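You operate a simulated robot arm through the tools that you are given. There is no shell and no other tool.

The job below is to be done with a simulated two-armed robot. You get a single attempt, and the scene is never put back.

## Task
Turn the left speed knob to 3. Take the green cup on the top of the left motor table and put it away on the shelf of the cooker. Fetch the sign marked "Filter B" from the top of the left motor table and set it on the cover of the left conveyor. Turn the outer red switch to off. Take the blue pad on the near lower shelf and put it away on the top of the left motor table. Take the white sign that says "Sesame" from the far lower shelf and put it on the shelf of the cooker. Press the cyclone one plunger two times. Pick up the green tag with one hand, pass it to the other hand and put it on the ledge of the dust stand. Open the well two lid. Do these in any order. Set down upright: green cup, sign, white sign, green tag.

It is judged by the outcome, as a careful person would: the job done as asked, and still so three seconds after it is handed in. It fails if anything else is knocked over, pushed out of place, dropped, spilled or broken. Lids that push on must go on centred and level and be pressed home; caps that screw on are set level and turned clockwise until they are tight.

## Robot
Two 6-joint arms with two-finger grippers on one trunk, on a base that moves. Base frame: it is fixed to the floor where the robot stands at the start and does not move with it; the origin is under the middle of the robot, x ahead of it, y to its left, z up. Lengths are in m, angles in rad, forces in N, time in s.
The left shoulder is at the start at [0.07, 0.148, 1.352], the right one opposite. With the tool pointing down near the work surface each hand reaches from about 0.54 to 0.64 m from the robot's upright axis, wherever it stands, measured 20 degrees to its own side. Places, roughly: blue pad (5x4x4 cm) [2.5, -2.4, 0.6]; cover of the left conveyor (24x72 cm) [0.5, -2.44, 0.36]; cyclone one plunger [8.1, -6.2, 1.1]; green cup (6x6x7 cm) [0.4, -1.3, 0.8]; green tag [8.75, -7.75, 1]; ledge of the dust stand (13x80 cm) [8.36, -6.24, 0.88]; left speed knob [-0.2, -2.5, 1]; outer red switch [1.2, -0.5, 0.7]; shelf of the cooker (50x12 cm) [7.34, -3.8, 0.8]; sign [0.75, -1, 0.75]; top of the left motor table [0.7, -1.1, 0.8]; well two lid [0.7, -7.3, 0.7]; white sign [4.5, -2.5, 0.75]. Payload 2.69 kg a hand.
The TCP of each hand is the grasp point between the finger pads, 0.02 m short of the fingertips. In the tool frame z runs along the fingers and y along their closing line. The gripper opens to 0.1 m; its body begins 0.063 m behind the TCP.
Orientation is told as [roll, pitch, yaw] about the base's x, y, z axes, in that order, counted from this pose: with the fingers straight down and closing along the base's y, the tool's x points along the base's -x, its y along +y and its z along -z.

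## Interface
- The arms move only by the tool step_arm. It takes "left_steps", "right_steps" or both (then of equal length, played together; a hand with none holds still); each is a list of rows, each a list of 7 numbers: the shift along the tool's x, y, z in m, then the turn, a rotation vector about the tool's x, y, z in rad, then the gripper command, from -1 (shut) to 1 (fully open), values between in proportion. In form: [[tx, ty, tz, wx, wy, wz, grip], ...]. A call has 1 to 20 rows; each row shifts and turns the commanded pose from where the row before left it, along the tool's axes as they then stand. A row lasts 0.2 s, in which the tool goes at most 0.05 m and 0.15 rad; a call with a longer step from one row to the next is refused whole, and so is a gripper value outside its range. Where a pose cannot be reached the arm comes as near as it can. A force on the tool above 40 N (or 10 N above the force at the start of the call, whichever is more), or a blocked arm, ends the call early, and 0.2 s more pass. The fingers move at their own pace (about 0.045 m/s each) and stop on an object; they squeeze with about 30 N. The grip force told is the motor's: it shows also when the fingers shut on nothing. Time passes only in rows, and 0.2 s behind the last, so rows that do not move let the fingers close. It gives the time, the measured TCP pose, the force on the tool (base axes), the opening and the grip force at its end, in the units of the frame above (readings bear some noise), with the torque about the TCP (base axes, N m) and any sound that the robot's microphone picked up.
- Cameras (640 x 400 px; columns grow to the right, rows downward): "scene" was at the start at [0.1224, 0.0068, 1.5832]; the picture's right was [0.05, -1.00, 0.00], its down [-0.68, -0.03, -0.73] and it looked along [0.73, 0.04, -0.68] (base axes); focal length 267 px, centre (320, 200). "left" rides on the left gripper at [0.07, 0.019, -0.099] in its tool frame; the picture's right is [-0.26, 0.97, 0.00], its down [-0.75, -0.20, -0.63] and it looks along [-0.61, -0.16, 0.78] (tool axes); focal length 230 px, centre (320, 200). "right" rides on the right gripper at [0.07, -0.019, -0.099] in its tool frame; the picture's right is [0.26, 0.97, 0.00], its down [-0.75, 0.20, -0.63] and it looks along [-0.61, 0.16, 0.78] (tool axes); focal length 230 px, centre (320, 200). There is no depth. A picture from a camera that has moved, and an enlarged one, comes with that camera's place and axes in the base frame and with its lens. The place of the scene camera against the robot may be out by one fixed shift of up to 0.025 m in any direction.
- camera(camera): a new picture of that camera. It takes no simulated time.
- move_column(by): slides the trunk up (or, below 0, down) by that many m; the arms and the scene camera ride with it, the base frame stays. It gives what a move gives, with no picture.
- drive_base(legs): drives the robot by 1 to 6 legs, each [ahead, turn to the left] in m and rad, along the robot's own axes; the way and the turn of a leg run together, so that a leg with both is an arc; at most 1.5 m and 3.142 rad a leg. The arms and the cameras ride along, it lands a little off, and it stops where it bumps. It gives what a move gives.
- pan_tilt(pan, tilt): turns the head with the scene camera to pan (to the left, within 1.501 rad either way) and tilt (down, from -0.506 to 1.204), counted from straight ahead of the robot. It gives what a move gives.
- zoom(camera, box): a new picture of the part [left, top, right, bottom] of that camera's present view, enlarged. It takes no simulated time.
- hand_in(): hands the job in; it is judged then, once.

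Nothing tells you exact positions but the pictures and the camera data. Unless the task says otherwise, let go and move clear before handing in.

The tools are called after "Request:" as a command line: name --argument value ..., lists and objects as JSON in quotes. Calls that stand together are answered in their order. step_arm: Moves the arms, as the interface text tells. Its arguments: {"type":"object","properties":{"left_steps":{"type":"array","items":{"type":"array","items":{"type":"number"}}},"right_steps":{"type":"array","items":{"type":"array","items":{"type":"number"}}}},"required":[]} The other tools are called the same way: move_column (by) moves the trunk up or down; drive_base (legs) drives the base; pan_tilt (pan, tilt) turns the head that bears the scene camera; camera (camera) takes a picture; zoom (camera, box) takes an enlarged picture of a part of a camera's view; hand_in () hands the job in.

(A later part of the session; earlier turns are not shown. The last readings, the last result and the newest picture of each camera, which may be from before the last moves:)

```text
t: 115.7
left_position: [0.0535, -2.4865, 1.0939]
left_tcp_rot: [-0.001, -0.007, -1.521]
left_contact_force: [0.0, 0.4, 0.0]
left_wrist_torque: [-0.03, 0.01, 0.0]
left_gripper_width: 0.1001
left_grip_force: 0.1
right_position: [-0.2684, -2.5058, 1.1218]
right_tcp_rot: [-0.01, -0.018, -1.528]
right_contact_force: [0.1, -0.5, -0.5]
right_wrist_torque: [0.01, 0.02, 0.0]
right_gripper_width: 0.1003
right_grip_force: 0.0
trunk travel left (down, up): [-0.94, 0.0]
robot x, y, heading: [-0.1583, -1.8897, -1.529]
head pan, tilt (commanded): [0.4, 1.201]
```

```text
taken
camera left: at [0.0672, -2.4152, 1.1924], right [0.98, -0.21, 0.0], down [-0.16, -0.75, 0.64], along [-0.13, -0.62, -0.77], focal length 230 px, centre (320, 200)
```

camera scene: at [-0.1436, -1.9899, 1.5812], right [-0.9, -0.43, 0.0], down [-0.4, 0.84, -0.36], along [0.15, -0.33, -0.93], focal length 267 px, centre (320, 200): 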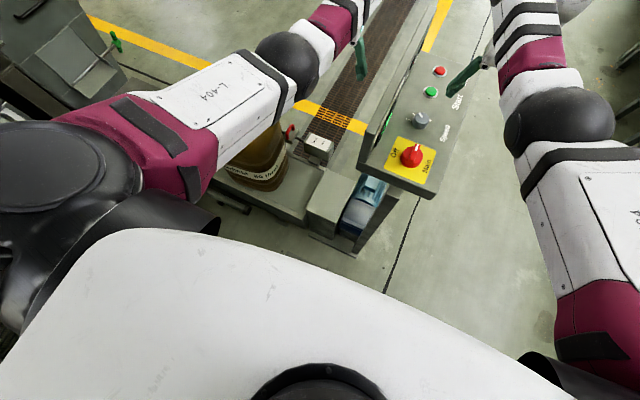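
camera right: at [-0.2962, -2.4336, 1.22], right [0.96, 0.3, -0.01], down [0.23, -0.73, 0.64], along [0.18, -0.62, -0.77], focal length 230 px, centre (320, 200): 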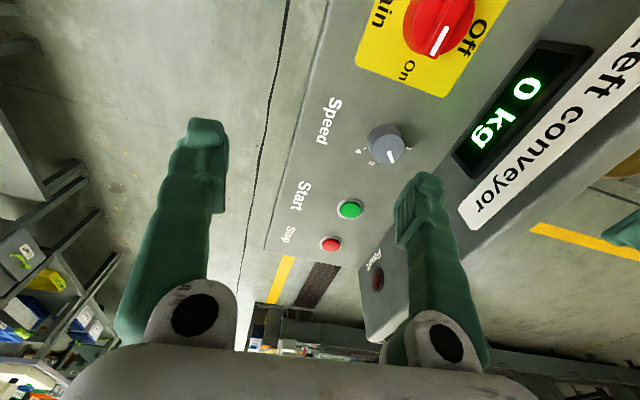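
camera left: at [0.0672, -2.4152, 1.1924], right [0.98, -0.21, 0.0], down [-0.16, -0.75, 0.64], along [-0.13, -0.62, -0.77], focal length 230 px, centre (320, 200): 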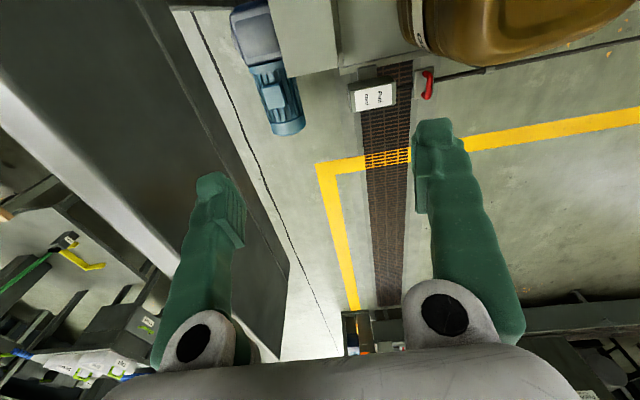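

Request:
zoom --camera "right" --box '[340, 110, 440, 180]'

```text
5.71 times, centred on (390, 145) of right
camera zoom: at [-0.2873, -2.435, 1.2208], right [0.95, 0.3, -0.02], down [0.24, -0.73, 0.64], along [0.18, -0.61, -0.77], focal length 1315 px, centre (-80, 514)
```

zoom: 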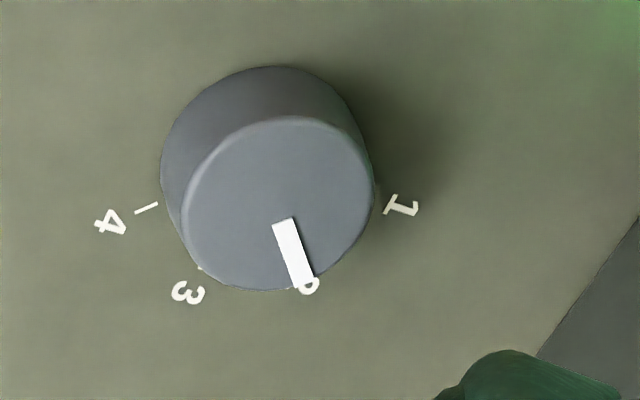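

The view from above confirms the marks: 1 toward +x, 2 at 45°, 3 toward -y, with the pointer on 2. I'll bring the right hand over the knob and look down at it.

Request:
step_arm --right_steps '[[-0.017, 0.044, 0, 0, 0, 0, 0.4], [-0.017, 0.044, 0, 0, 0.018, 0, 0.4], [0, 0, 0, 0, 0, 0, 0.4]]'

Request:
camera --camera "right"

```text
t: 116.5
left_position: [0.0506, -2.4865, 1.0954]
left_tcp_rot: [0.001, -0.009, -1.522]
left_contact_force: [-0.5, 0.0, 0.6]
left_wrist_torque: [0.0, -0.01, 0.0]
left_gripper_width: 0.1
left_grip_force: 0.2
right_position: [-0.2106, -2.4885, 1.1264]
right_tcp_rot: [-0.011, 0.0, -1.53]
right_contact_force: [0.3, 1.1, -1.0]
right_wrist_torque: [0.0, -0.03, 0.0]
right_gripper_width: 0.0701
right_grip_force: 0.1
right hand out of reach, approached as far as the arm can: row 1, 2
trunk travel left (down, up): [-0.94, 0.0]
robot x, y, heading: [-0.1595, -1.8857, -1.528]
head pan, tilt (commanded): [0.4, 1.201]
```

```text
taken
camera right: at [-0.2303, -2.4195, 1.2265], right [0.95, 0.3, -0.01], down [0.24, -0.74, 0.63], along [0.18, -0.6, -0.78], focal length 230 px, centre (320, 200)
```

right: 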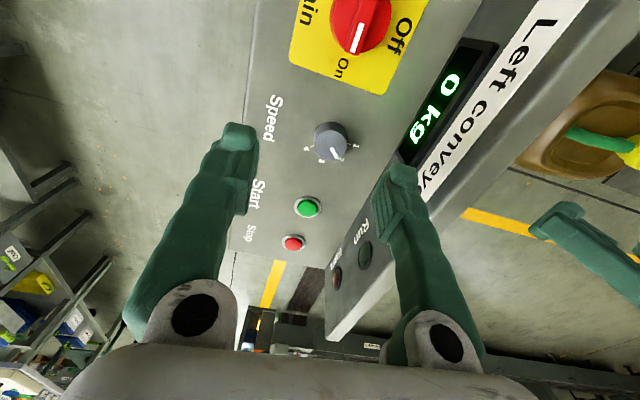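

Request:
step_arm --right_steps '[[0, 0, 0.04, 0, 0, 0, 0.4], [0, 0, 0.04, 0, 0, 0, 0.4], [0, 0, 0.03, 0, 0, 0, 0.4]]'

Request:
camera --camera "right"

```text
t: 117.3
left_position: [0.0499, -2.4852, 1.0952]
left_tcp_rot: [0.002, -0.013, -1.521]
left_contact_force: [0.4, -0.2, 0.3]
left_wrist_torque: [0.0, -0.03, -0.02]
left_gripper_width: 0.1002
left_grip_force: 0.0
right_position: [-0.2314, -2.4681, 1.0243]
right_tcp_rot: [-0.008, 0.002, -1.531]
right_contact_force: [-0.1, 0.6, -1.0]
right_wrist_torque: [-0.06, 0.0, -0.04]
right_gripper_width: 0.0699
right_grip_force: 0.0
right hand out of reach, approached as far as the arm can: row 1, 2, 3
trunk travel left (down, up): [-0.94, 0.0]
robot x, y, heading: [-0.163, -1.8884, -1.53]
head pan, tilt (commanded): [0.4, 1.201]
```

```text
taken
camera right: at [-0.2511, -2.3992, 1.1245], right [0.95, 0.3, -0.01], down [0.24, -0.74, 0.63], along [0.18, -0.6, -0.78], focal length 230 px, centre (320, 200)
```

right: 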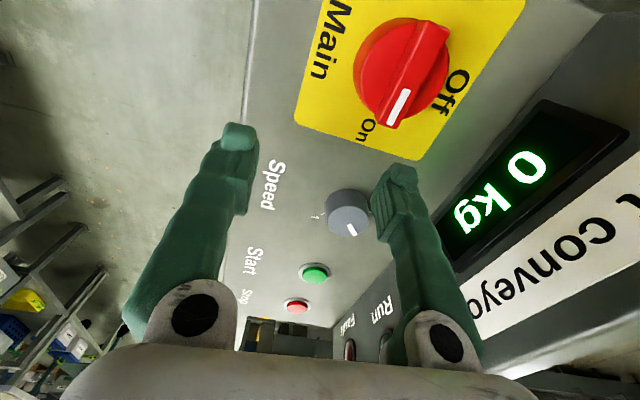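

The knob is slightly beyond reach here and the base is against the conveyor stand. I'll lift the hand, back out, and come in about 0.15 m further right so the left hand can take the knob.

Request:
step_arm --right_steps '[[0.02, -0.04, -0.04, 0, 0, 0, 0.4], [0.02, -0.04, -0.04, 0, 0, 0, 0.4], [0, 0, -0.02, 0, 0, 0, 0.4]]'

Request:
drive_base --legs '[[-0.3, 0]]'

Request:
pan_tilt --pan 0.3 --tilt 0.9

Request:
camera --camera "scene"

Request:
pan_tilt --pan -0.8 --tilt 0.8

Request:
camera --camera "scene"

```text
refused: row 1 steps farther than a row can; nothing moved
```

```text
t: 118.6
left_position: [0.0448, -2.369, 1.0889]
left_tcp_rot: [0.006, 0.012, -1.518]
left_contact_force: [-0.8, 1.0, 2.9]
left_wrist_torque: [-0.1, -0.02, 0.02]
left_gripper_width: 0.1
left_grip_force: 0.0
right_position: [-0.2312, -2.363, 1.0189]
right_tcp_rot: [-0.005, -0.003, -1.53]
right_contact_force: [0.1, -0.1, -1.3]
right_wrist_torque: [0.02, -0.03, -0.03]
right_gripper_width: 0.0702
right_grip_force: 0.1
trunk travel left (down, up): [-0.94, 0.0]
robot x, y, heading: [-0.1692, -1.757, -1.533]
head pan, tilt (commanded): [0.4, 1.201]
stopped in leg 1: the robot was blocked; the commanded pose is now the measured one
```

```text
t: 119.4
left_position: [0.0429, -2.3315, 1.1109]
left_tcp_rot: [0.002, -0.044, -1.52]
left_contact_force: [-0.8, -3.2, 3.3]
left_wrist_torque: [0.28, -0.08, 0.02]
left_gripper_width: 0.1
left_grip_force: 0.1
right_position: [-0.2226, -2.3392, 1.0457]
right_tcp_rot: [0.01, -0.072, -1.523]
right_contact_force: [-1.3, 3.1, -1.8]
right_wrist_torque: [-0.31, -0.2, 0.01]
right_gripper_width: 0.0699
right_grip_force: 0.1
trunk travel left (down, up): [-0.94, 0.0]
robot x, y, heading: [-0.1608, -1.7522, -1.529]
head pan, tilt (commanded): [0.3, 0.901]
```

```text
taken
camera scene: at [-0.1508, -1.8606, 1.6022], right [-0.94, -0.34, 0.0], down [-0.26, 0.73, -0.63], along [0.21, -0.59, -0.78], focal length 267 px, centre (320, 200)
```

scene: 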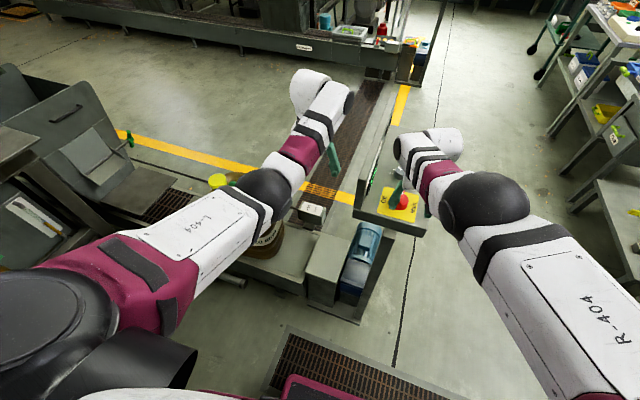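

```text
t: 120.8
left_position: [0.0477, -2.3456, 1.0972]
left_tcp_rot: [0.004, -0.01, -1.519]
left_contact_force: [0.9, 0.2, 0.1]
left_wrist_torque: [-0.01, 0.01, 0.0]
left_gripper_width: 0.0998
left_grip_force: 0.1
right_position: [-0.2304, -2.3411, 1.0288]
right_tcp_rot: [-0.008, -0.022, -1.528]
right_contact_force: [0.7, 0.2, -0.2]
right_wrist_torque: [0.02, -0.01, 0.0]
right_gripper_width: 0.0702
right_grip_force: 0.1
trunk travel left (down, up): [-0.94, 0.0]
robot x, y, heading: [-0.1681, -1.759, -1.53]
head pan, tilt (commanded): [-0.799, 0.799]
```

```text
taken
camera scene: at [-0.2297, -1.864, 1.609], right [-0.73, 0.69, 0.0], down [0.49, 0.52, -0.7], along [-0.48, -0.51, -0.72], focal length 267 px, centre (320, 200)
```

scene: 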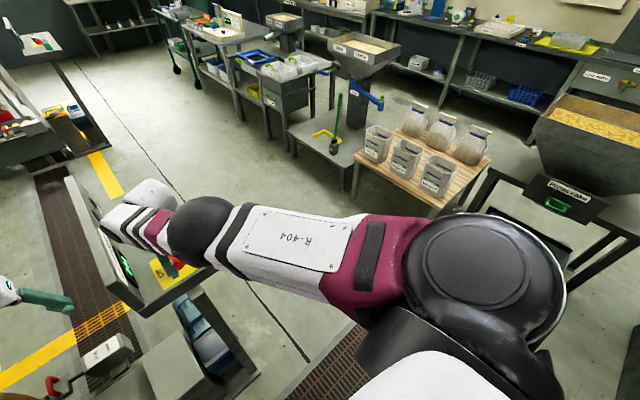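

My arm move was refused but the drive still ran, so the low right hand may have met something near the Main switch. I'll look before moving anything.

Request:
camera --camera "right"

Request:
pan_tilt --pan 0.0 --tilt 0.9

Request:
camera --camera "scene"

Request:
zoom --camera "scene" --box '[260, 90, 420, 250]'

```text
taken
camera right: at [-0.2505, -2.2693, 1.1276], right [0.95, 0.3, -0.01], down [0.24, -0.73, 0.64], along [0.18, -0.62, -0.76], focal length 230 px, centre (320, 200)
```

right: 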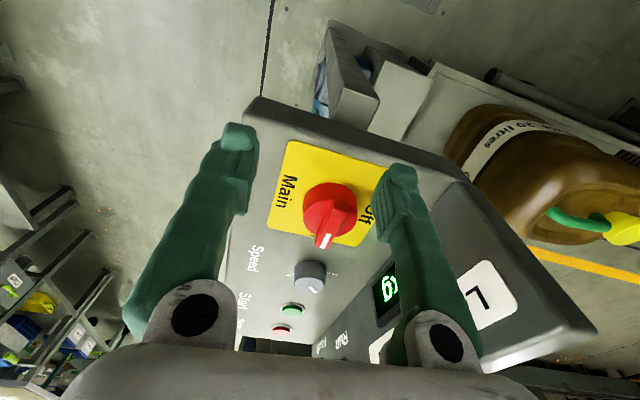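

```text
t: 121.9
left_position: [0.0475, -2.3445, 1.0979]
left_tcp_rot: [0.003, -0.012, -1.518]
left_contact_force: [-0.4, -0.2, -0.9]
left_wrist_torque: [-0.03, -0.03, 0.01]
left_gripper_width: 0.1
left_grip_force: 0.1
right_position: [-0.2293, -2.3389, 1.0297]
right_tcp_rot: [-0.008, -0.023, -1.529]
right_contact_force: [0.2, -0.6, 0.1]
right_wrist_torque: [0.01, 0.04, -0.01]
right_gripper_width: 0.0697
right_grip_force: 0.1
trunk travel left (down, up): [-0.94, 0.0]
robot x, y, heading: [-0.1644, -1.7533, -1.532]
head pan, tilt (commanded): [0.0, 0.901]
```

```text
taken
camera scene: at [-0.1717, -1.8788, 1.6012], right [-1.0, -0.04, 0.0], down [-0.03, 0.78, -0.62], along [0.03, -0.62, -0.78], focal length 267 px, centre (320, 200)
```

scene: 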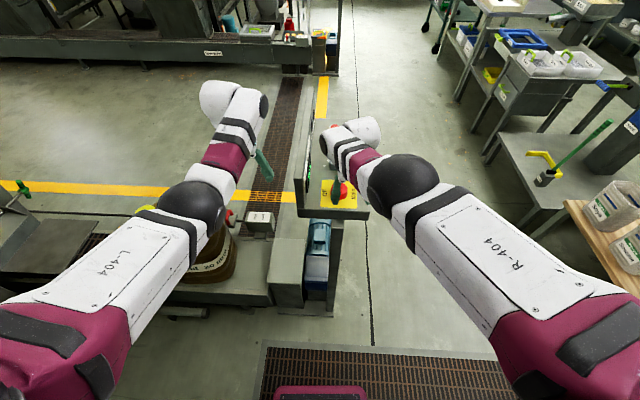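

```text
2.50 times, centred on (340, 170) of scene
camera zoom: at [-0.1717, -1.8788, 1.6012], right [-1.0, -0.04, 0.0], down [-0.03, 0.78, -0.62], along [0.03, -0.62, -0.78], focal length 668 px, centre (270, 275)
```

zoom: 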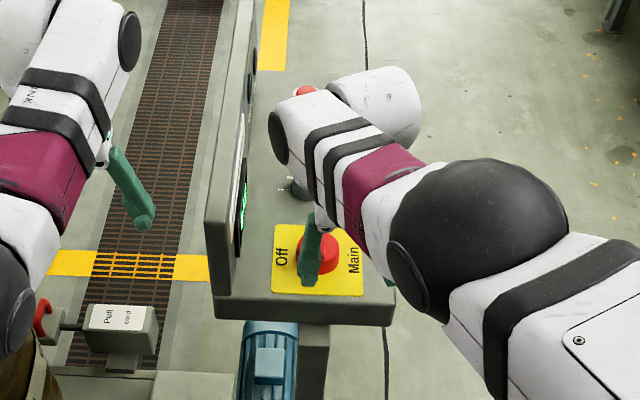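

The Main switch is unchanged. I need to know what is stopping the base, so I'll look down on both sides.

Request:
pan_tilt --pan 1.5 --tilt 1.1

Request:
camera --camera "scene"

Request:
pan_tilt --pan -1.5 --tilt 0.9

Request:
camera --camera "scene"

```text
t: 123.5
left_position: [0.0458, -2.3431, 1.0974]
left_tcp_rot: [0.005, -0.012, -1.517]
left_contact_force: [0.8, -0.8, -0.5]
left_wrist_torque: [0.01, 0.04, -0.02]
left_gripper_width: 0.1001
left_grip_force: 0.0
right_position: [-0.2293, -2.3403, 1.0296]
right_tcp_rot: [-0.006, -0.023, -1.529]
right_contact_force: [-0.2, -1.2, -0.5]
right_wrist_torque: [0.04, 0.01, -0.05]
right_gripper_width: 0.0702
right_grip_force: 0.0
trunk travel left (down, up): [-0.94, 0.0]
robot x, y, heading: [-0.1689, -1.755, -1.535]
head pan, tilt (commanded): [1.499, 1.1]
```

```text
taken
camera scene: at [-0.1117, -1.8048, 1.5874], right [-0.03, -1.0, 0.0], down [-0.89, 0.03, -0.45], along [0.45, -0.01, -0.89], focal length 267 px, centre (320, 200)
```

scene: 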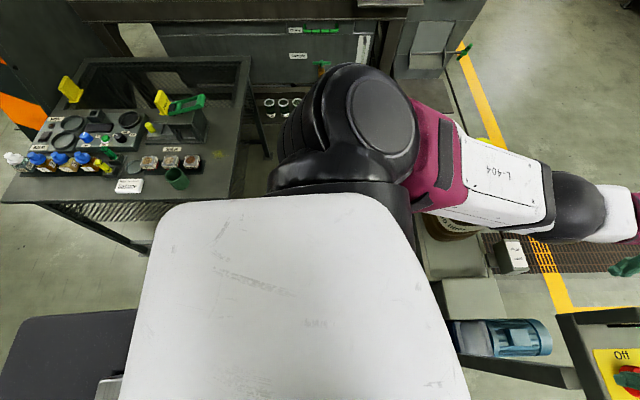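

```text
t: 126.1
left_position: [0.0458, -2.3439, 1.0978]
left_tcp_rot: [0.002, -0.013, -1.518]
left_contact_force: [-0.7, -0.4, 0.0]
left_wrist_torque: [-0.02, 0.0, 0.01]
left_gripper_width: 0.1003
left_grip_force: 0.0
right_position: [-0.2299, -2.3385, 1.0304]
right_tcp_rot: [-0.007, -0.022, -1.528]
right_contact_force: [-0.3, -0.7, 0.0]
right_wrist_torque: [0.01, 0.02, -0.01]
right_gripper_width: 0.07
right_grip_force: 0.0
trunk travel left (down, up): [-0.94, 0.0]
robot x, y, heading: [-0.1678, -1.7559, -1.529]
head pan, tilt (commanded): [-1.499, 0.901]
```

```text
taken
camera scene: at [-0.2498, -1.8115, 1.6012], right [-0.11, 0.99, 0.0], down [0.78, 0.09, -0.62], along [-0.62, -0.07, -0.78], focal length 267 px, centre (320, 200)
```

scene: 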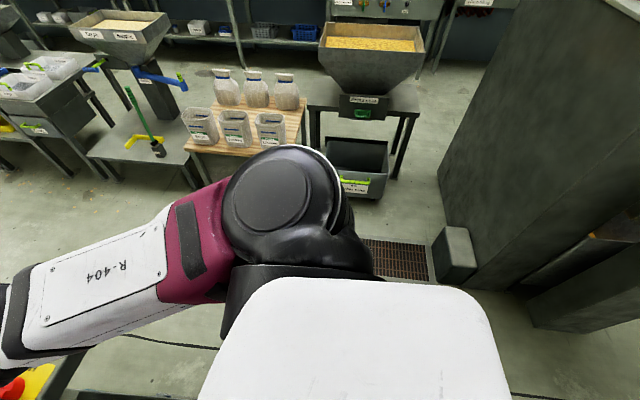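

Nothing is in contact with the base; the arms were commanded out of reach, which probably tripped the stop. I'll lift the right hand clear in small legal steps, pull both hands into comfortable poses, and only then drive.

Request:
step_arm --right_steps '[[0, -0.03, -0.03, 0, 0, 0, 0.4], [0, -0.03, -0.03, 0, 0, 0, 0.4], [0, -0.02, -0.02, 0, 0.02, 0, 0.4]]' --left_steps '[[0, 0, 0.01, 0, 0, 0, 1], [0, 0, 0.01, 0, 0, 0, 1], [0, 0, 0, 0, 0.01, 0, 1]]'

```text
t: 126.9
left_position: [0.0447, -2.3433, 1.0785]
left_tcp_rot: [0.005, -0.004, -1.519]
left_contact_force: [-0.2, 0.5, 0.1]
left_wrist_torque: [0.0, 0.02, 0.0]
left_gripper_width: 0.1
left_grip_force: 0.1
right_position: [-0.3031, -2.3672, 1.1038]
right_tcp_rot: [-0.005, -0.003, -1.529]
right_contact_force: [0.0, -0.6, 0.1]
right_wrist_torque: [-0.02, 0.03, -0.01]
right_gripper_width: 0.07
right_grip_force: 0.0
right hand out of reach, approached as far as the arm can: row 1, 2
trunk travel left (down, up): [-0.94, 0.0]
robot x, y, heading: [-0.1693, -1.7583, -1.532]
head pan, tilt (commanded): [-1.499, 0.901]
```

Request:
drive_base --legs '[[-0.2, 0]]'

```text
t: 128.1
left_position: [0.0418, -2.2376, 1.0627]
left_tcp_rot: [0.021, 0.056, -1.505]
left_contact_force: [-0.5, -0.2, -1.5]
left_wrist_torque: [0.01, -0.05, 0.02]
left_gripper_width: 0.1001
left_grip_force: 0.1
right_position: [-0.2937, -2.3097, 1.1229]
right_tcp_rot: [0.023, -0.101, -1.507]
right_contact_force: [-0.3, -1.0, -1.2]
right_wrist_torque: [0.08, -0.04, 0.02]
right_gripper_width: 0.0697
right_grip_force: 0.1
trunk travel left (down, up): [-0.94, 0.0]
robot x, y, heading: [-0.1709, -1.6503, -1.529]
head pan, tilt (commanded): [-1.499, 0.901]
stopped in leg 1: the robot was blocked; the commanded pose is now the measured one
```

Request:
pan_tilt --pan 0.0 --tilt 0.6

Request:
camera --camera "scene"

Request:
camera --camera "left"

Request:
camera --camera "right"

```text
t: 129.7
left_position: [0.0465, -2.218, 1.0724]
left_tcp_rot: [0.015, 0.035, -1.504]
left_contact_force: [0.1, 0.1, -1.9]
left_wrist_torque: [-0.01, 0.02, 0.0]
left_gripper_width: 0.0998
left_grip_force: 0.0
right_position: [-0.2898, -2.2904, 1.1353]
right_tcp_rot: [0.017, -0.117, -1.503]
right_contact_force: [-0.8, 0.3, -0.3]
right_wrist_torque: [-0.1, -0.02, -0.06]
right_gripper_width: 0.0701
right_grip_force: 0.0
trunk travel left (down, up): [-0.94, 0.0]
robot x, y, heading: [-0.1698, -1.6527, -1.532]
head pan, tilt (commanded): [0.0, 0.6]
```

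```text
taken
camera scene: at [-0.1752, -1.7874, 1.6259], right [-1.0, -0.04, 0.0], down [-0.02, 0.57, -0.82], along [0.03, -0.82, -0.57], focal length 267 px, centre (320, 200)
```

scene: 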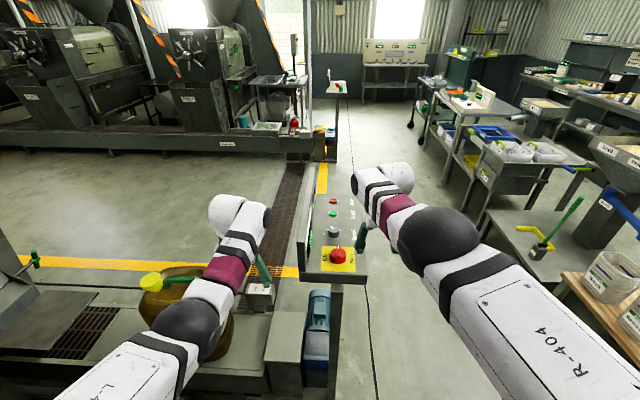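

```text
taken
camera left: at [0.058, -2.1501, 1.1741], right [0.98, -0.19, 0.01], down [-0.16, -0.78, 0.6], along [-0.11, -0.59, -0.8], focal length 230 px, centre (320, 200)
```

left: 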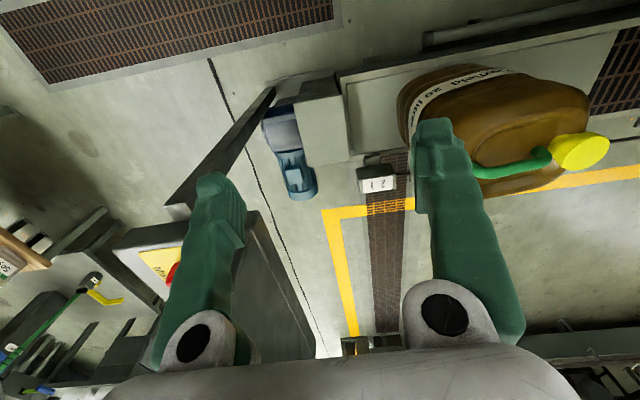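

```text
taken
camera right: at [-0.3157, -2.2106, 1.2257], right [0.95, 0.32, -0.01], down [0.23, -0.66, 0.72], along [0.22, -0.68, -0.7], focal length 230 px, centre (320, 200)
```

right: 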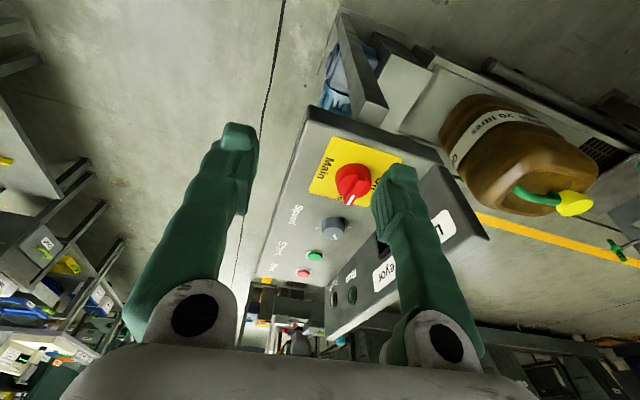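

The arms are near their upper limit, and that seems to be what trips the drive. I'll bring both hands back to the comfortable starting pose, which is clear of the console, before driving again.

Request:
step_arm --right_steps '[[0.03, -0.01, 0, 0, 0.04, 0, 1], [0.03, -0.01, 0, 0, 0.04, 0, 1], [0.03, 0, 0.01, 0, 0.037, 0.02, 1], [0.02, 0, 0.03, 0, 0, 0, 1], [0.0, 0, 0.03, 0, 0, 0, 1], [0.0, 0, 0.03, 0, 0, 0, 1]]' --left_steps '[[0.03, 0, 0, 0, -0.035, 0, 1], [0.02, 0, 0.01, 0, 0, 0, 1], [0, 0, 0.02, 0, 0, 0.02, 1], [0, 0, 0.02, 0, 0, 0, 1], [0, 0, 0, 0, 0, 0, 1], [0, 0, 0, 0, 0, 0, 1]]'

```text
t: 131.1
left_position: [0.0421, -2.1677, 1.0231]
left_tcp_rot: [0.018, 0.001, -1.524]
left_contact_force: [0.4, 0.1, 0.6]
left_wrist_torque: [-0.06, 0.03, -0.02]
left_gripper_width: 0.1
left_grip_force: 0.2
right_position: [-0.3156, -2.245, 1.0226]
right_tcp_rot: [0.019, -0.005, -1.521]
right_contact_force: [0.2, 0.2, 1.2]
right_wrist_torque: [0.0, 0.03, 0.01]
right_gripper_width: 0.0999
right_grip_force: 0.0
right hand out of reach, approached as far as the arm can: row 1, 2, 3, 4, 5, 6
trunk travel left (down, up): [-0.94, 0.0]
robot x, y, heading: [-0.1718, -1.6485, -1.527]
head pan, tilt (commanded): [0.0, 0.6]
```

Request:
step_arm --right_steps '[[0, -0.03, 0, 0, 0, 0, 1], [0, -0.03, 0.02, 0, 0, 0, 1], [0, 0, 0.03, 0, 0, 0, 1]]'

Request:
camera --camera "scene"

```text
t: 131.9
left_position: [0.0428, -2.1679, 1.0237]
left_tcp_rot: [0.017, 0.002, -1.524]
left_contact_force: [0.1, -0.8, 0.5]
left_wrist_torque: [-0.02, 0.03, 0.01]
left_gripper_width: 0.1
left_grip_force: 0.0
right_position: [-0.3801, -2.2341, 0.9779]
right_tcp_rot: [0.019, -0.003, -1.52]
right_contact_force: [0.2, 0.4, -0.3]
right_wrist_torque: [-0.01, 0.04, 0.0]
right_gripper_width: 0.1003
right_grip_force: 0.0
right hand out of reach, approached as far as the arm can: row 3
trunk travel left (down, up): [-0.94, 0.0]
robot x, y, heading: [-0.172, -1.6506, -1.53]
head pan, tilt (commanded): [0.0, 0.6]
```

```text
taken
camera scene: at [-0.1758, -1.7857, 1.6261], right [-1.0, -0.04, 0.0], down [-0.02, 0.56, -0.83], along [0.03, -0.82, -0.56], focal length 267 px, centre (320, 200)
```

scene: 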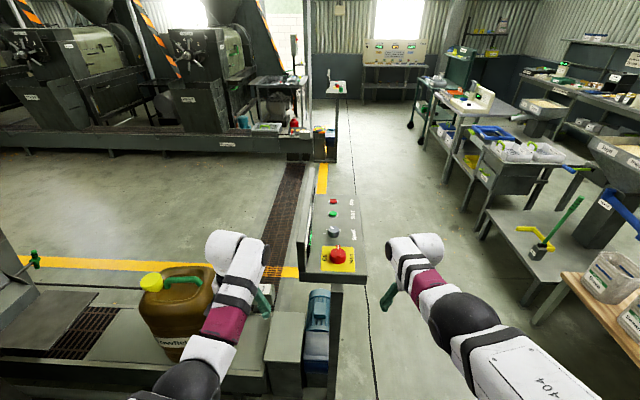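

Request:
step_arm --right_steps '[[0.03, 0, 0, 0, 0, 0, 1], [0.03, 0, 0, 0, 0, 0, 1], [0.03, 0.03, 0, 0, 0, 0, 1]]'

Request:
drive_base --legs '[[-0.1, 0]]'

```text
t: 132.7
left_position: [0.0439, -2.1679, 1.0224]
left_tcp_rot: [0.013, 0.002, -1.523]
left_contact_force: [1.3, 0.0, 0.1]
left_wrist_torque: [0.02, 0.0, 0.02]
left_gripper_width: 0.0998
left_grip_force: 0.1
right_position: [-0.3508, -2.1415, 0.9783]
right_tcp_rot: [0.015, -0.002, -1.521]
right_contact_force: [1.1, 0.6, -0.2]
right_wrist_torque: [-0.02, 0.04, 0.03]
right_gripper_width: 0.1001
right_grip_force: 0.1
trunk travel left (down, up): [-0.94, 0.0]
robot x, y, heading: [-0.1695, -1.6518, -1.529]
head pan, tilt (commanded): [0.0, 0.6]
```

```text
t: 133.8
left_position: [0.0395, -2.0864, 1.016]
left_tcp_rot: [0.018, 0.02, -1.524]
left_contact_force: [0.6, 0.2, 0.8]
left_wrist_torque: [0.02, 0.01, 0.0]
left_gripper_width: 0.0997
left_grip_force: 0.0
right_position: [-0.3578, -2.0598, 0.9713]
right_tcp_rot: [0.018, 0.013, -1.523]
right_contact_force: [-0.3, -0.4, 1.7]
right_wrist_torque: [-0.01, -0.02, -0.03]
right_gripper_width: 0.1
right_grip_force: 0.1
trunk travel left (down, up): [-0.94, 0.0]
robot x, y, heading: [-0.1746, -1.5477, -1.526]
head pan, tilt (commanded): [0.0, 0.6]
```

Driving works once the arms are relaxed. The left-hand plan stands: tuck the left hand in slightly, then swing round so the knob is ahead-left.

Request:
step_arm --left_steps '[[0, -0.04, -0.012, -0.018, 0, 0, 0.4], [0, 0, 0, 0, 0, 0, 0.4]]' --right_steps '[[0, 0, -0.03, -0.018, 0, 0, 1], [0, 0, 0, 0, 0, 0, 1]]'

Request:
drive_base --legs '[[0, -0.42], [0.43, 0]]'

Request:
camera --camera "left"

```text
t: 134.4
left_position: [-0.0012, -2.0644, 1.039]
left_tcp_rot: [0.037, -0.005, -1.525]
left_contact_force: [-0.9, -1.0, -0.8]
left_wrist_torque: [0.02, 0.0, 0.0]
left_gripper_width: 0.0701
left_grip_force: 0.1
right_position: [-0.3606, -2.0367, 1.0111]
right_tcp_rot: [0.036, -0.012, -1.522]
right_contact_force: [0.3, 1.2, 0.3]
right_wrist_torque: [-0.05, 0.0, -0.04]
right_gripper_width: 0.0999
right_grip_force: 0.1
trunk travel left (down, up): [-0.94, 0.0]
robot x, y, heading: [-0.1754, -1.55, -1.533]
head pan, tilt (commanded): [0.0, 0.6]
```

```text
t: 138.3
left_position: [-0.4003, -2.5006, 1.036]
left_tcp_rot: [0.035, 0.002, -1.958]
left_contact_force: [0.2, 0.1, 0.2]
left_wrist_torque: [0.0, 0.03, -0.01]
left_gripper_width: 0.0701
left_grip_force: 0.0
right_position: [-0.7123, -2.3244, 1.0083]
right_tcp_rot: [0.038, -0.006, -1.954]
right_contact_force: [-0.3, 0.3, 0.5]
right_wrist_torque: [-0.01, 0.01, 0.0]
right_gripper_width: 0.1001
right_grip_force: 0.0
trunk travel left (down, up): [-0.94, 0.0]
robot x, y, heading: [-0.3405, -1.9582, -1.961]
head pan, tilt (commanded): [0.0, 0.6]
```

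```text
taken
camera left: at [-0.3592, -2.4417, 1.1362], right [0.8, -0.6, 0.03], down [-0.49, -0.61, 0.62], along [-0.35, -0.51, -0.78], focal length 230 px, centre (320, 200)
```

left: 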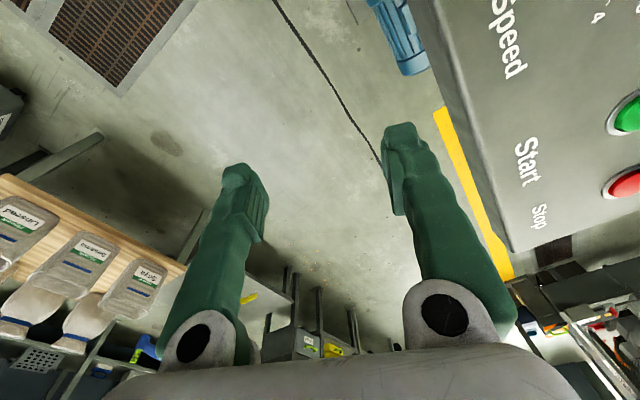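

Request:
drive_base --legs '[[0, 0.38]]'

Request:
camera --camera "left"

```text
t: 139.9
left_position: [-0.1974, -2.4866, 1.0367]
left_tcp_rot: [0.037, 0.001, -1.581]
left_contact_force: [-0.2, -0.7, -0.3]
left_wrist_torque: [0.0, -0.01, -0.02]
left_gripper_width: 0.0701
left_grip_force: 0.0
right_position: [-0.5527, -2.4378, 1.0072]
right_tcp_rot: [0.036, -0.004, -1.579]
right_contact_force: [-0.1, 0.1, 0.3]
right_wrist_torque: [0.02, -0.05, 0.01]
right_gripper_width: 0.1
right_grip_force: 0.1
trunk travel left (down, up): [-0.94, 0.0]
robot x, y, heading: [-0.3417, -1.9609, -1.584]
head pan, tilt (commanded): [0.0, 0.6]
```

```text
taken
camera left: at [-0.181, -2.4162, 1.1357], right [0.96, -0.27, 0.04], down [-0.23, -0.75, 0.62], along [-0.14, -0.61, -0.78], focal length 230 px, centre (320, 200)
```

left: 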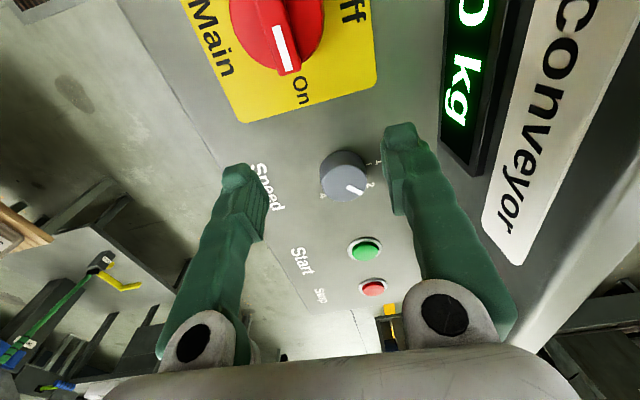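

Combining two wrist views puts the knob top at (-0.1845, -2.532, 0.970). I'll centre the left hand above it.

Request:
step_arm --left_steps '[[-0.0227, 0.0068, 0, 0.037, 0, 0, 0.4], [-0.0227, 0.0067, 0, 0, 0, 0, 0.4], [0, 0, 0.02, 0, 0, 0, 0.4]]'

Request:
camera --camera "left"

```text
t: 140.7
left_position: [-0.1799, -2.5318, 1.017]
left_tcp_rot: [-0.003, -0.001, -1.579]
left_contact_force: [-0.2, -0.6, -0.3]
left_wrist_torque: [0.0, 0.0, 0.02]
left_gripper_width: 0.07
left_grip_force: 0.1
right_position: [-0.5519, -2.4367, 1.0088]
right_tcp_rot: [0.034, -0.004, -1.577]
right_contact_force: [-0.3, -0.4, -0.3]
right_wrist_torque: [0.02, 0.0, 0.0]
right_gripper_width: 0.1002
right_grip_force: 0.1
trunk travel left (down, up): [-0.94, 0.0]
robot x, y, heading: [-0.3396, -1.9539, -1.588]
head pan, tilt (commanded): [0.0, 0.6]
```

```text
taken
camera left: at [-0.1612, -2.4617, 1.1152], right [0.96, -0.27, 0.0], down [-0.21, -0.75, 0.63], along [-0.17, -0.61, -0.78], focal length 230 px, centre (320, 200)
```

left: 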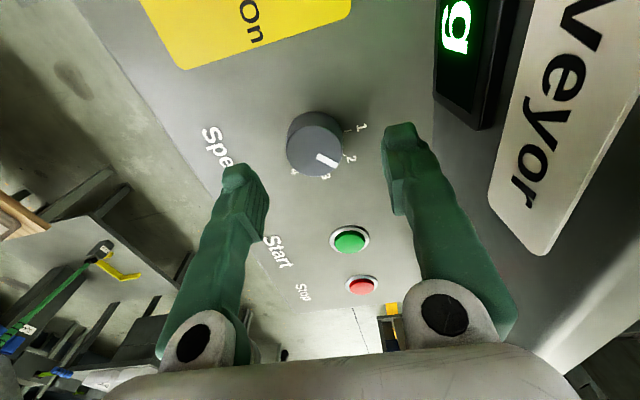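

The knob is centred and the pointer is on 2. I'll descend, grip, and turn it 45° clockwise.

Request:
step_arm --left_steps '[[0, -0.003, 0.02, 0, 0, 0, 0.4], [0, 0, 0.02, 0, 0, 0, 0.4], [0, 0, 0.011, 0, 0, 0, 0.4], [0, 0, 0, 0, 0, 0, -1], [0, 0, 0, 0, 0, 0, -1], [0, 0, 0, 0, 0, 0, -1]]'

Request:
camera --camera "left"

```text
t: 142.1
left_position: [-0.1849, -2.5267, 0.9696]
left_tcp_rot: [-0.001, -0.004, -1.581]
left_contact_force: [-1.5, -2.5, 15.9]
left_wrist_torque: [0.01, -0.43, -0.01]
left_gripper_width: 0.0402
left_grip_force: 31.3
left hand out of reach, approached as far as the arm can: row 3
right_position: [-0.5536, -2.4341, 1.0089]
right_tcp_rot: [0.036, -0.006, -1.58]
right_contact_force: [-0.4, 0.1, 0.7]
right_wrist_torque: [0.01, 0.03, 0.02]
right_gripper_width: 0.1002
right_grip_force: 0.2
trunk travel left (down, up): [-0.94, 0.0]
robot x, y, heading: [-0.3382, -1.9576, -1.59]
head pan, tilt (commanded): [0.0, 0.6]
```

```text
taken
camera left: at [-0.1655, -2.4568, 1.0687], right [0.96, -0.27, 0.0], down [-0.21, -0.75, 0.63], along [-0.17, -0.61, -0.77], focal length 230 px, centre (320, 200)
```

left: 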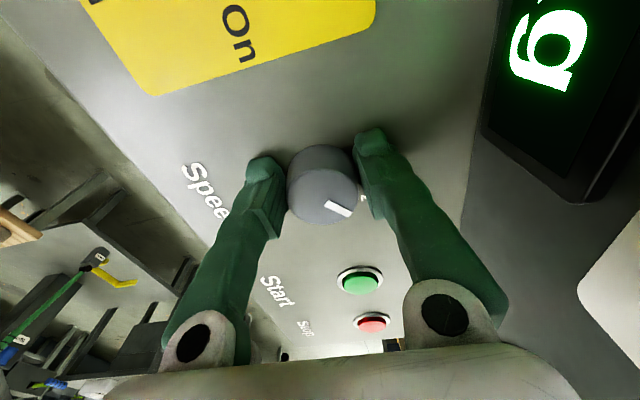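

Request:
step_arm --left_steps '[[0, 0.001, 0, 0, 0, 0.131, -1], [0, 0.001, 0, 0, 0, 0.131, -1], [0, 0.001, 0, 0, 0, 0.131, -1], [0, 0, 0, 0, 0, 0.131, -1], [0, 0, 0, 0, 0, 0.131, -1], [0, 0, 0, 0, 0, 0.131, -1]]'

Request:
camera --camera "left"

```text
t: 143.5
left_position: [-0.1823, -2.5294, 0.9714]
left_tcp_rot: [0.015, 0.007, -2.351]
left_contact_force: [-13.7, -4.0, 11.3]
left_wrist_torque: [-2.8, -10.12, 5.62]
left_gripper_width: 0.0403
left_grip_force: 45.1
right_position: [-0.5585, -2.4371, 1.0065]
right_tcp_rot: [0.044, -0.005, -1.576]
right_contact_force: [-0.3, -0.3, 0.4]
right_wrist_torque: [0.01, 0.0, 0.0]
right_gripper_width: 0.0999
right_grip_force: 0.0
trunk travel left (down, up): [-0.94, 0.0]
robot x, y, heading: [-0.3443, -1.9582, -1.586]
head pan, tilt (commanded): [0.0, 0.6]
```

```text
taken
camera left: at [-0.1219, -2.4915, 1.0713], right [0.51, -0.86, 0.01], down [-0.68, -0.39, 0.62], along [-0.53, -0.32, -0.78], focal length 230 px, centre (320, 200)
```

left: 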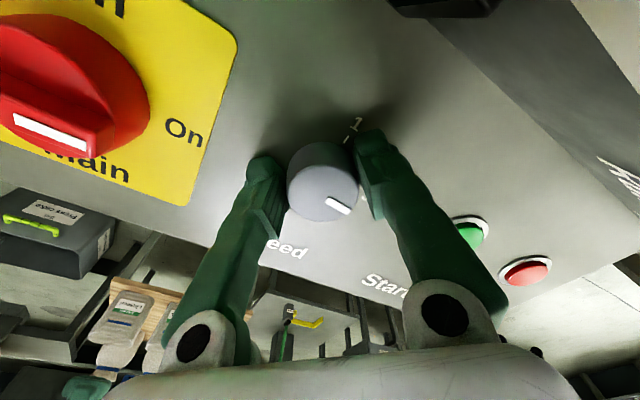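

Request:
step_arm --left_steps '[[0, 0, 0, 0, 0, 0, 0.4], [0, 0, 0, 0, 0, 0, 0.4], [0, 0, 0, 0, 0, 0, 0.4], [0, 0, -0.03, 0, 0, 0, 0.4], [0, 0, -0.03, 0, 0, 0, 0.4]]'

Request:
camera --camera "left"

Request:
zoom --camera "left" --box '[240, 60, 420, 180]'

```text
t: 144.7
left_position: [-0.1808, -2.5463, 1.0197]
left_tcp_rot: [-0.004, 0.002, -2.369]
left_contact_force: [-0.1, 0.1, -0.1]
left_wrist_torque: [0.0, 0.01, 0.0]
left_gripper_width: 0.07
left_grip_force: 0.1
left hand out of reach, approached as far as the arm can: row 4, 5
right_position: [-0.5544, -2.4365, 1.0076]
right_tcp_rot: [0.035, -0.007, -1.581]
right_contact_force: [0.5, 0.3, 0.0]
right_wrist_torque: [-0.01, 0.01, 0.01]
right_gripper_width: 0.1002
right_grip_force: 0.2
trunk travel left (down, up): [-0.94, 0.0]
robot x, y, heading: [-0.3408, -1.9561, -1.582]
head pan, tilt (commanded): [0.0, 0.6]
```

```text
taken
camera left: at [-0.1194, -2.5091, 1.1189], right [0.49, -0.87, 0.0], down [-0.68, -0.38, 0.63], along [-0.55, -0.31, -0.78], focal length 230 px, centre (320, 200)
```

left: 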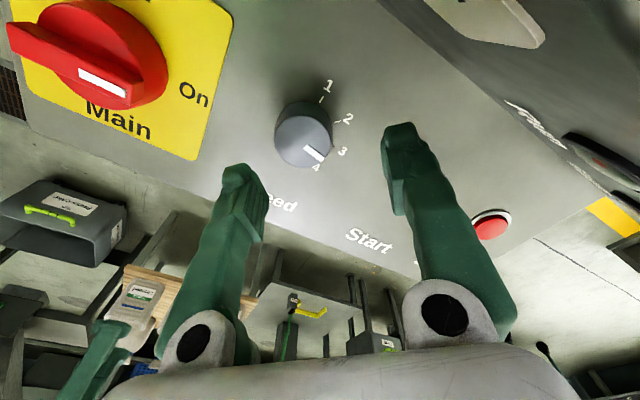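

```text
3.33 times, centred on (330, 120) of left
camera zoom: at [-0.1194, -2.5091, 1.1189], right [0.49, -0.87, 0.0], down [-0.68, -0.38, 0.63], along [-0.55, -0.31, -0.78], focal length 767 px, centre (287, 467)
```

zoom: 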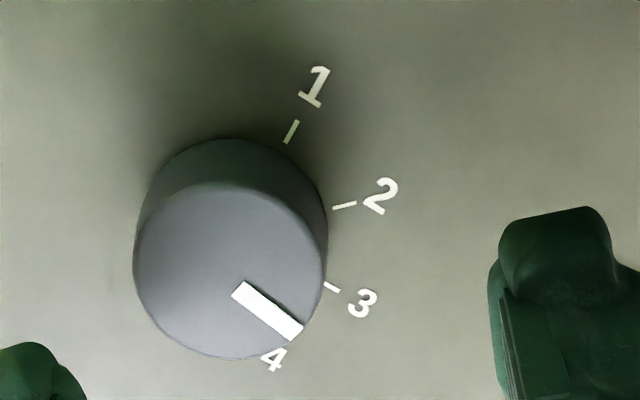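

Request:
zoom --camera "left" --box '[270, 75, 360, 180]'

Request:
pan_tilt --pan 0.25 --tilt 0.8

Request:
camera --camera "scene"

```text
3.81 times, centred on (315, 128) of left
camera zoom: at [-0.1194, -2.5091, 1.1189], right [0.49, -0.87, 0.0], down [-0.68, -0.38, 0.63], along [-0.55, -0.31, -0.78], focal length 876 px, centre (339, 476)
```

zoom: 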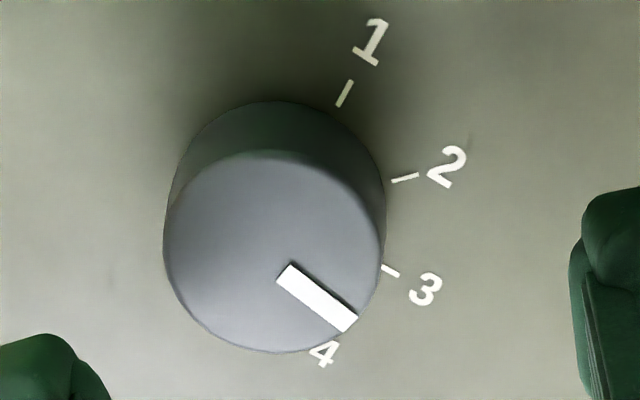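

```text
t: 145.5
left_position: [-0.1813, -2.5454, 1.0194]
left_tcp_rot: [-0.002, 0.001, -2.367]
left_contact_force: [0.1, -0.1, -0.3]
left_wrist_torque: [0.01, -0.01, -0.02]
left_gripper_width: 0.0698
left_grip_force: 0.1
right_position: [-0.5529, -2.4376, 1.0073]
right_tcp_rot: [0.036, -0.003, -1.579]
right_contact_force: [-0.3, 0.1, 0.0]
right_wrist_torque: [0.0, 0.0, 0.0]
right_gripper_width: 0.1
right_grip_force: 0.1
trunk travel left (down, up): [-0.94, 0.0]
robot x, y, heading: [-0.3403, -1.9574, -1.586]
head pan, tilt (commanded): [0.25, 0.799]
```

```text
taken
camera scene: at [-0.3348, -2.0836, 1.6092], right [-0.97, -0.23, 0.0], down [-0.17, 0.7, -0.7], along [0.16, -0.68, -0.72], focal length 267 px, centre (320, 200)
```

scene: 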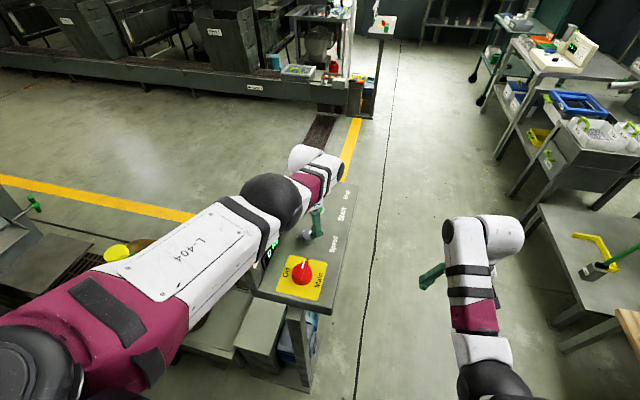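

The pointer landed about 10° past 3. I'll re-grip and turn it back about 10° counter-clockwise.

Request:
step_arm --left_steps '[[0.0055, -0.0121, 0.02, 0, 0, 0, 0.4], [0, 0, 0.02, 0, 0, 0, 0.4], [0, 0, 0.013, 0, 0, 0, 0.4], [0, 0, 0, 0, 0, 0, -1], [0, 0, 0, 0, 0, 0, -1], [0, 0, 0, 0, 0, 0, -1]]'

Request:
camera --camera "left"

```text
t: 146.9
left_position: [-0.1832, -2.5306, 0.9733]
left_tcp_rot: [0.009, 0.002, -2.361]
left_contact_force: [-10.1, -4.7, 1.4]
left_wrist_torque: [-1.9, -6.42, 3.54]
left_gripper_width: 0.0398
left_grip_force: 30.9
left hand out of reach, approached as far as the arm can: row 1, 2, 3
right_position: [-0.5567, -2.4378, 1.0069]
right_tcp_rot: [0.043, -0.007, -1.576]
right_contact_force: [-0.1, 0.5, 0.3]
right_wrist_torque: [-0.01, 0.01, 0.0]
right_gripper_width: 0.1002
right_grip_force: 0.2
trunk travel left (down, up): [-0.94, 0.0]
robot x, y, heading: [-0.3399, -1.9585, -1.585]
head pan, tilt (commanded): [0.25, 0.799]
```

```text
taken
camera left: at [-0.1217, -2.4933, 1.0721], right [0.5, -0.87, 0.01], down [-0.68, -0.38, 0.63], along [-0.54, -0.32, -0.78], focal length 230 px, centre (320, 200)
```

left: 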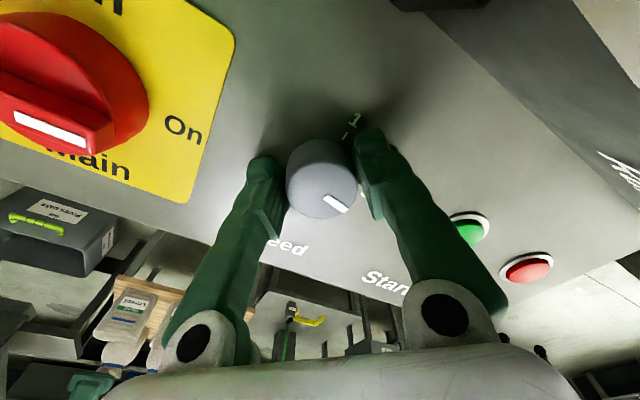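

Request:
step_arm --left_steps '[[0, 0, 0, 0, 0, -0.06, -1], [0, 0, 0, 0, 0, -0.06, -1], [0, 0, 0, 0, 0, -0.06, -1], [0, 0, 0, 0, 0, 0, 0.4], [0, 0, 0, 0, 0, 0, 0.4], [0, 0, 0, 0, 0, 0, 0.4], [0, 0, -0.03, 0, 0, 0, 0.4], [0, 0, -0.03, 0, 0, 0, 0.4]]'

Request:
zoom --camera "left" --box '[240, 60, 400, 200]'

```text
t: 148.7
left_position: [-0.1789, -2.5298, 1.0301]
left_tcp_rot: [-0.002, 0.001, -2.188]
left_contact_force: [-0.5, -0.9, -0.1]
left_wrist_torque: [-0.02, 0.01, 0.0]
left_gripper_width: 0.0701
left_grip_force: 0.1
right_position: [-0.5518, -2.436, 1.008]
right_tcp_rot: [0.035, -0.005, -1.579]
right_contact_force: [-1.2, -0.9, 0.0]
right_wrist_torque: [0.0, 0.01, 0.02]
right_gripper_width: 0.1
right_grip_force: 0.0
trunk travel left (down, up): [-0.94, 0.0]
robot x, y, heading: [-0.341, -1.9542, -1.584]
head pan, tilt (commanded): [0.25, 0.799]
```

```text
2.86 times, centred on (320, 130) of left
camera zoom: at [-0.1231, -2.4819, 1.1299], right [0.64, -0.77, 0.0], down [-0.6, -0.5, 0.63], along [-0.49, -0.4, -0.78], focal length 657 px, centre (320, 400)
```

zoom: 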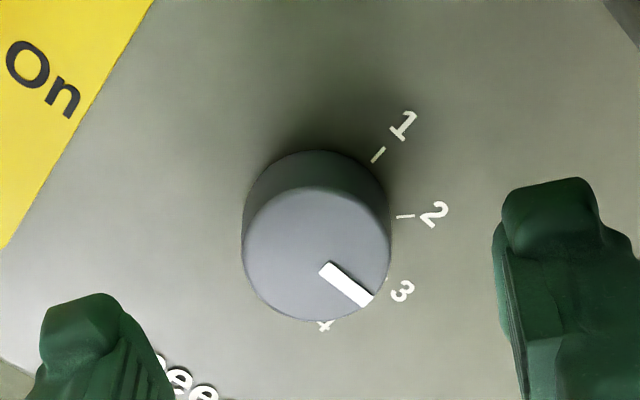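

The pointer is now exactly on 3. I'll straighten the left wrist, swing off the console and back out.

Request:
step_arm --left_steps '[[0, 0, 0, 0, 0, -0.121, 1], [0, 0, 0, 0, 0, -0.121, 1], [0, 0, 0, 0, 0, -0.121, 1], [0, 0, 0, 0, 0, -0.121, 1], [0, 0, 0, 0, 0, -0.121, 1]]'

Request:
drive_base --legs '[[0, -0.38], [-0.43, 0]]'

Request:
camera --camera "scene"

```text
t: 149.9
left_position: [-0.1782, -2.5294, 1.0315]
left_tcp_rot: [-0.003, -0.001, -1.579]
left_contact_force: [-0.1, -0.1, 0.4]
left_wrist_torque: [-0.02, -0.01, -0.01]
left_gripper_width: 0.0998
left_grip_force: 0.0
right_position: [-0.551, -2.4378, 1.0072]
right_tcp_rot: [0.035, -0.003, -1.576]
right_contact_force: [-0.2, -0.1, -0.3]
right_wrist_torque: [0.0, 0.0, 0.04]
right_gripper_width: 0.0997
right_grip_force: 0.1
trunk travel left (down, up): [-0.94, 0.0]
robot x, y, heading: [-0.3395, -1.9643, -1.583]
head pan, tilt (commanded): [0.25, 0.799]
```

```text
t: 153.7
left_position: [-0.2392, -2.1515, 1.0301]
left_tcp_rot: [0.0, 0.002, -1.97]
left_contact_force: [0.4, 0.4, 0.4]
left_wrist_torque: [-0.01, 0.02, -0.01]
left_gripper_width: 0.1
left_grip_force: 0.0
right_position: [-0.5489, -1.9259, 1.0069]
right_tcp_rot: [0.036, -0.003, -1.964]
right_contact_force: [0.4, -1.0, 0.0]
right_wrist_torque: [0.02, 0.01, 0.0]
right_gripper_width: 0.1003
right_grip_force: 0.1
trunk travel left (down, up): [-0.94, 0.0]
robot x, y, heading: [-0.1732, -1.5607, -1.971]
head pan, tilt (commanded): [0.25, 0.799]
```

```text
taken
camera scene: at [-0.2148, -1.6861, 1.6089], right [-0.99, 0.15, 0.0], down [0.11, 0.71, -0.7], along [-0.1, -0.69, -0.72], focal length 267 px, centre (320, 200)
```

scene: 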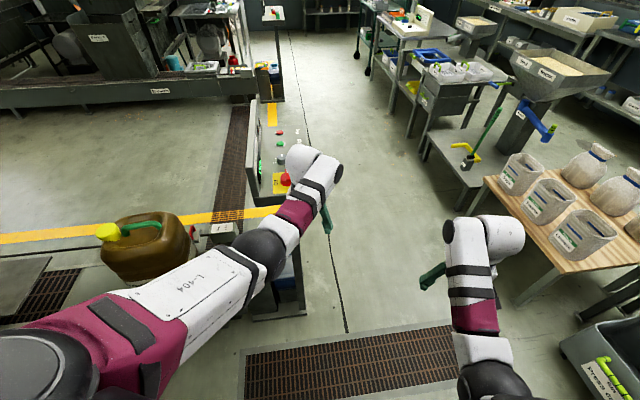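

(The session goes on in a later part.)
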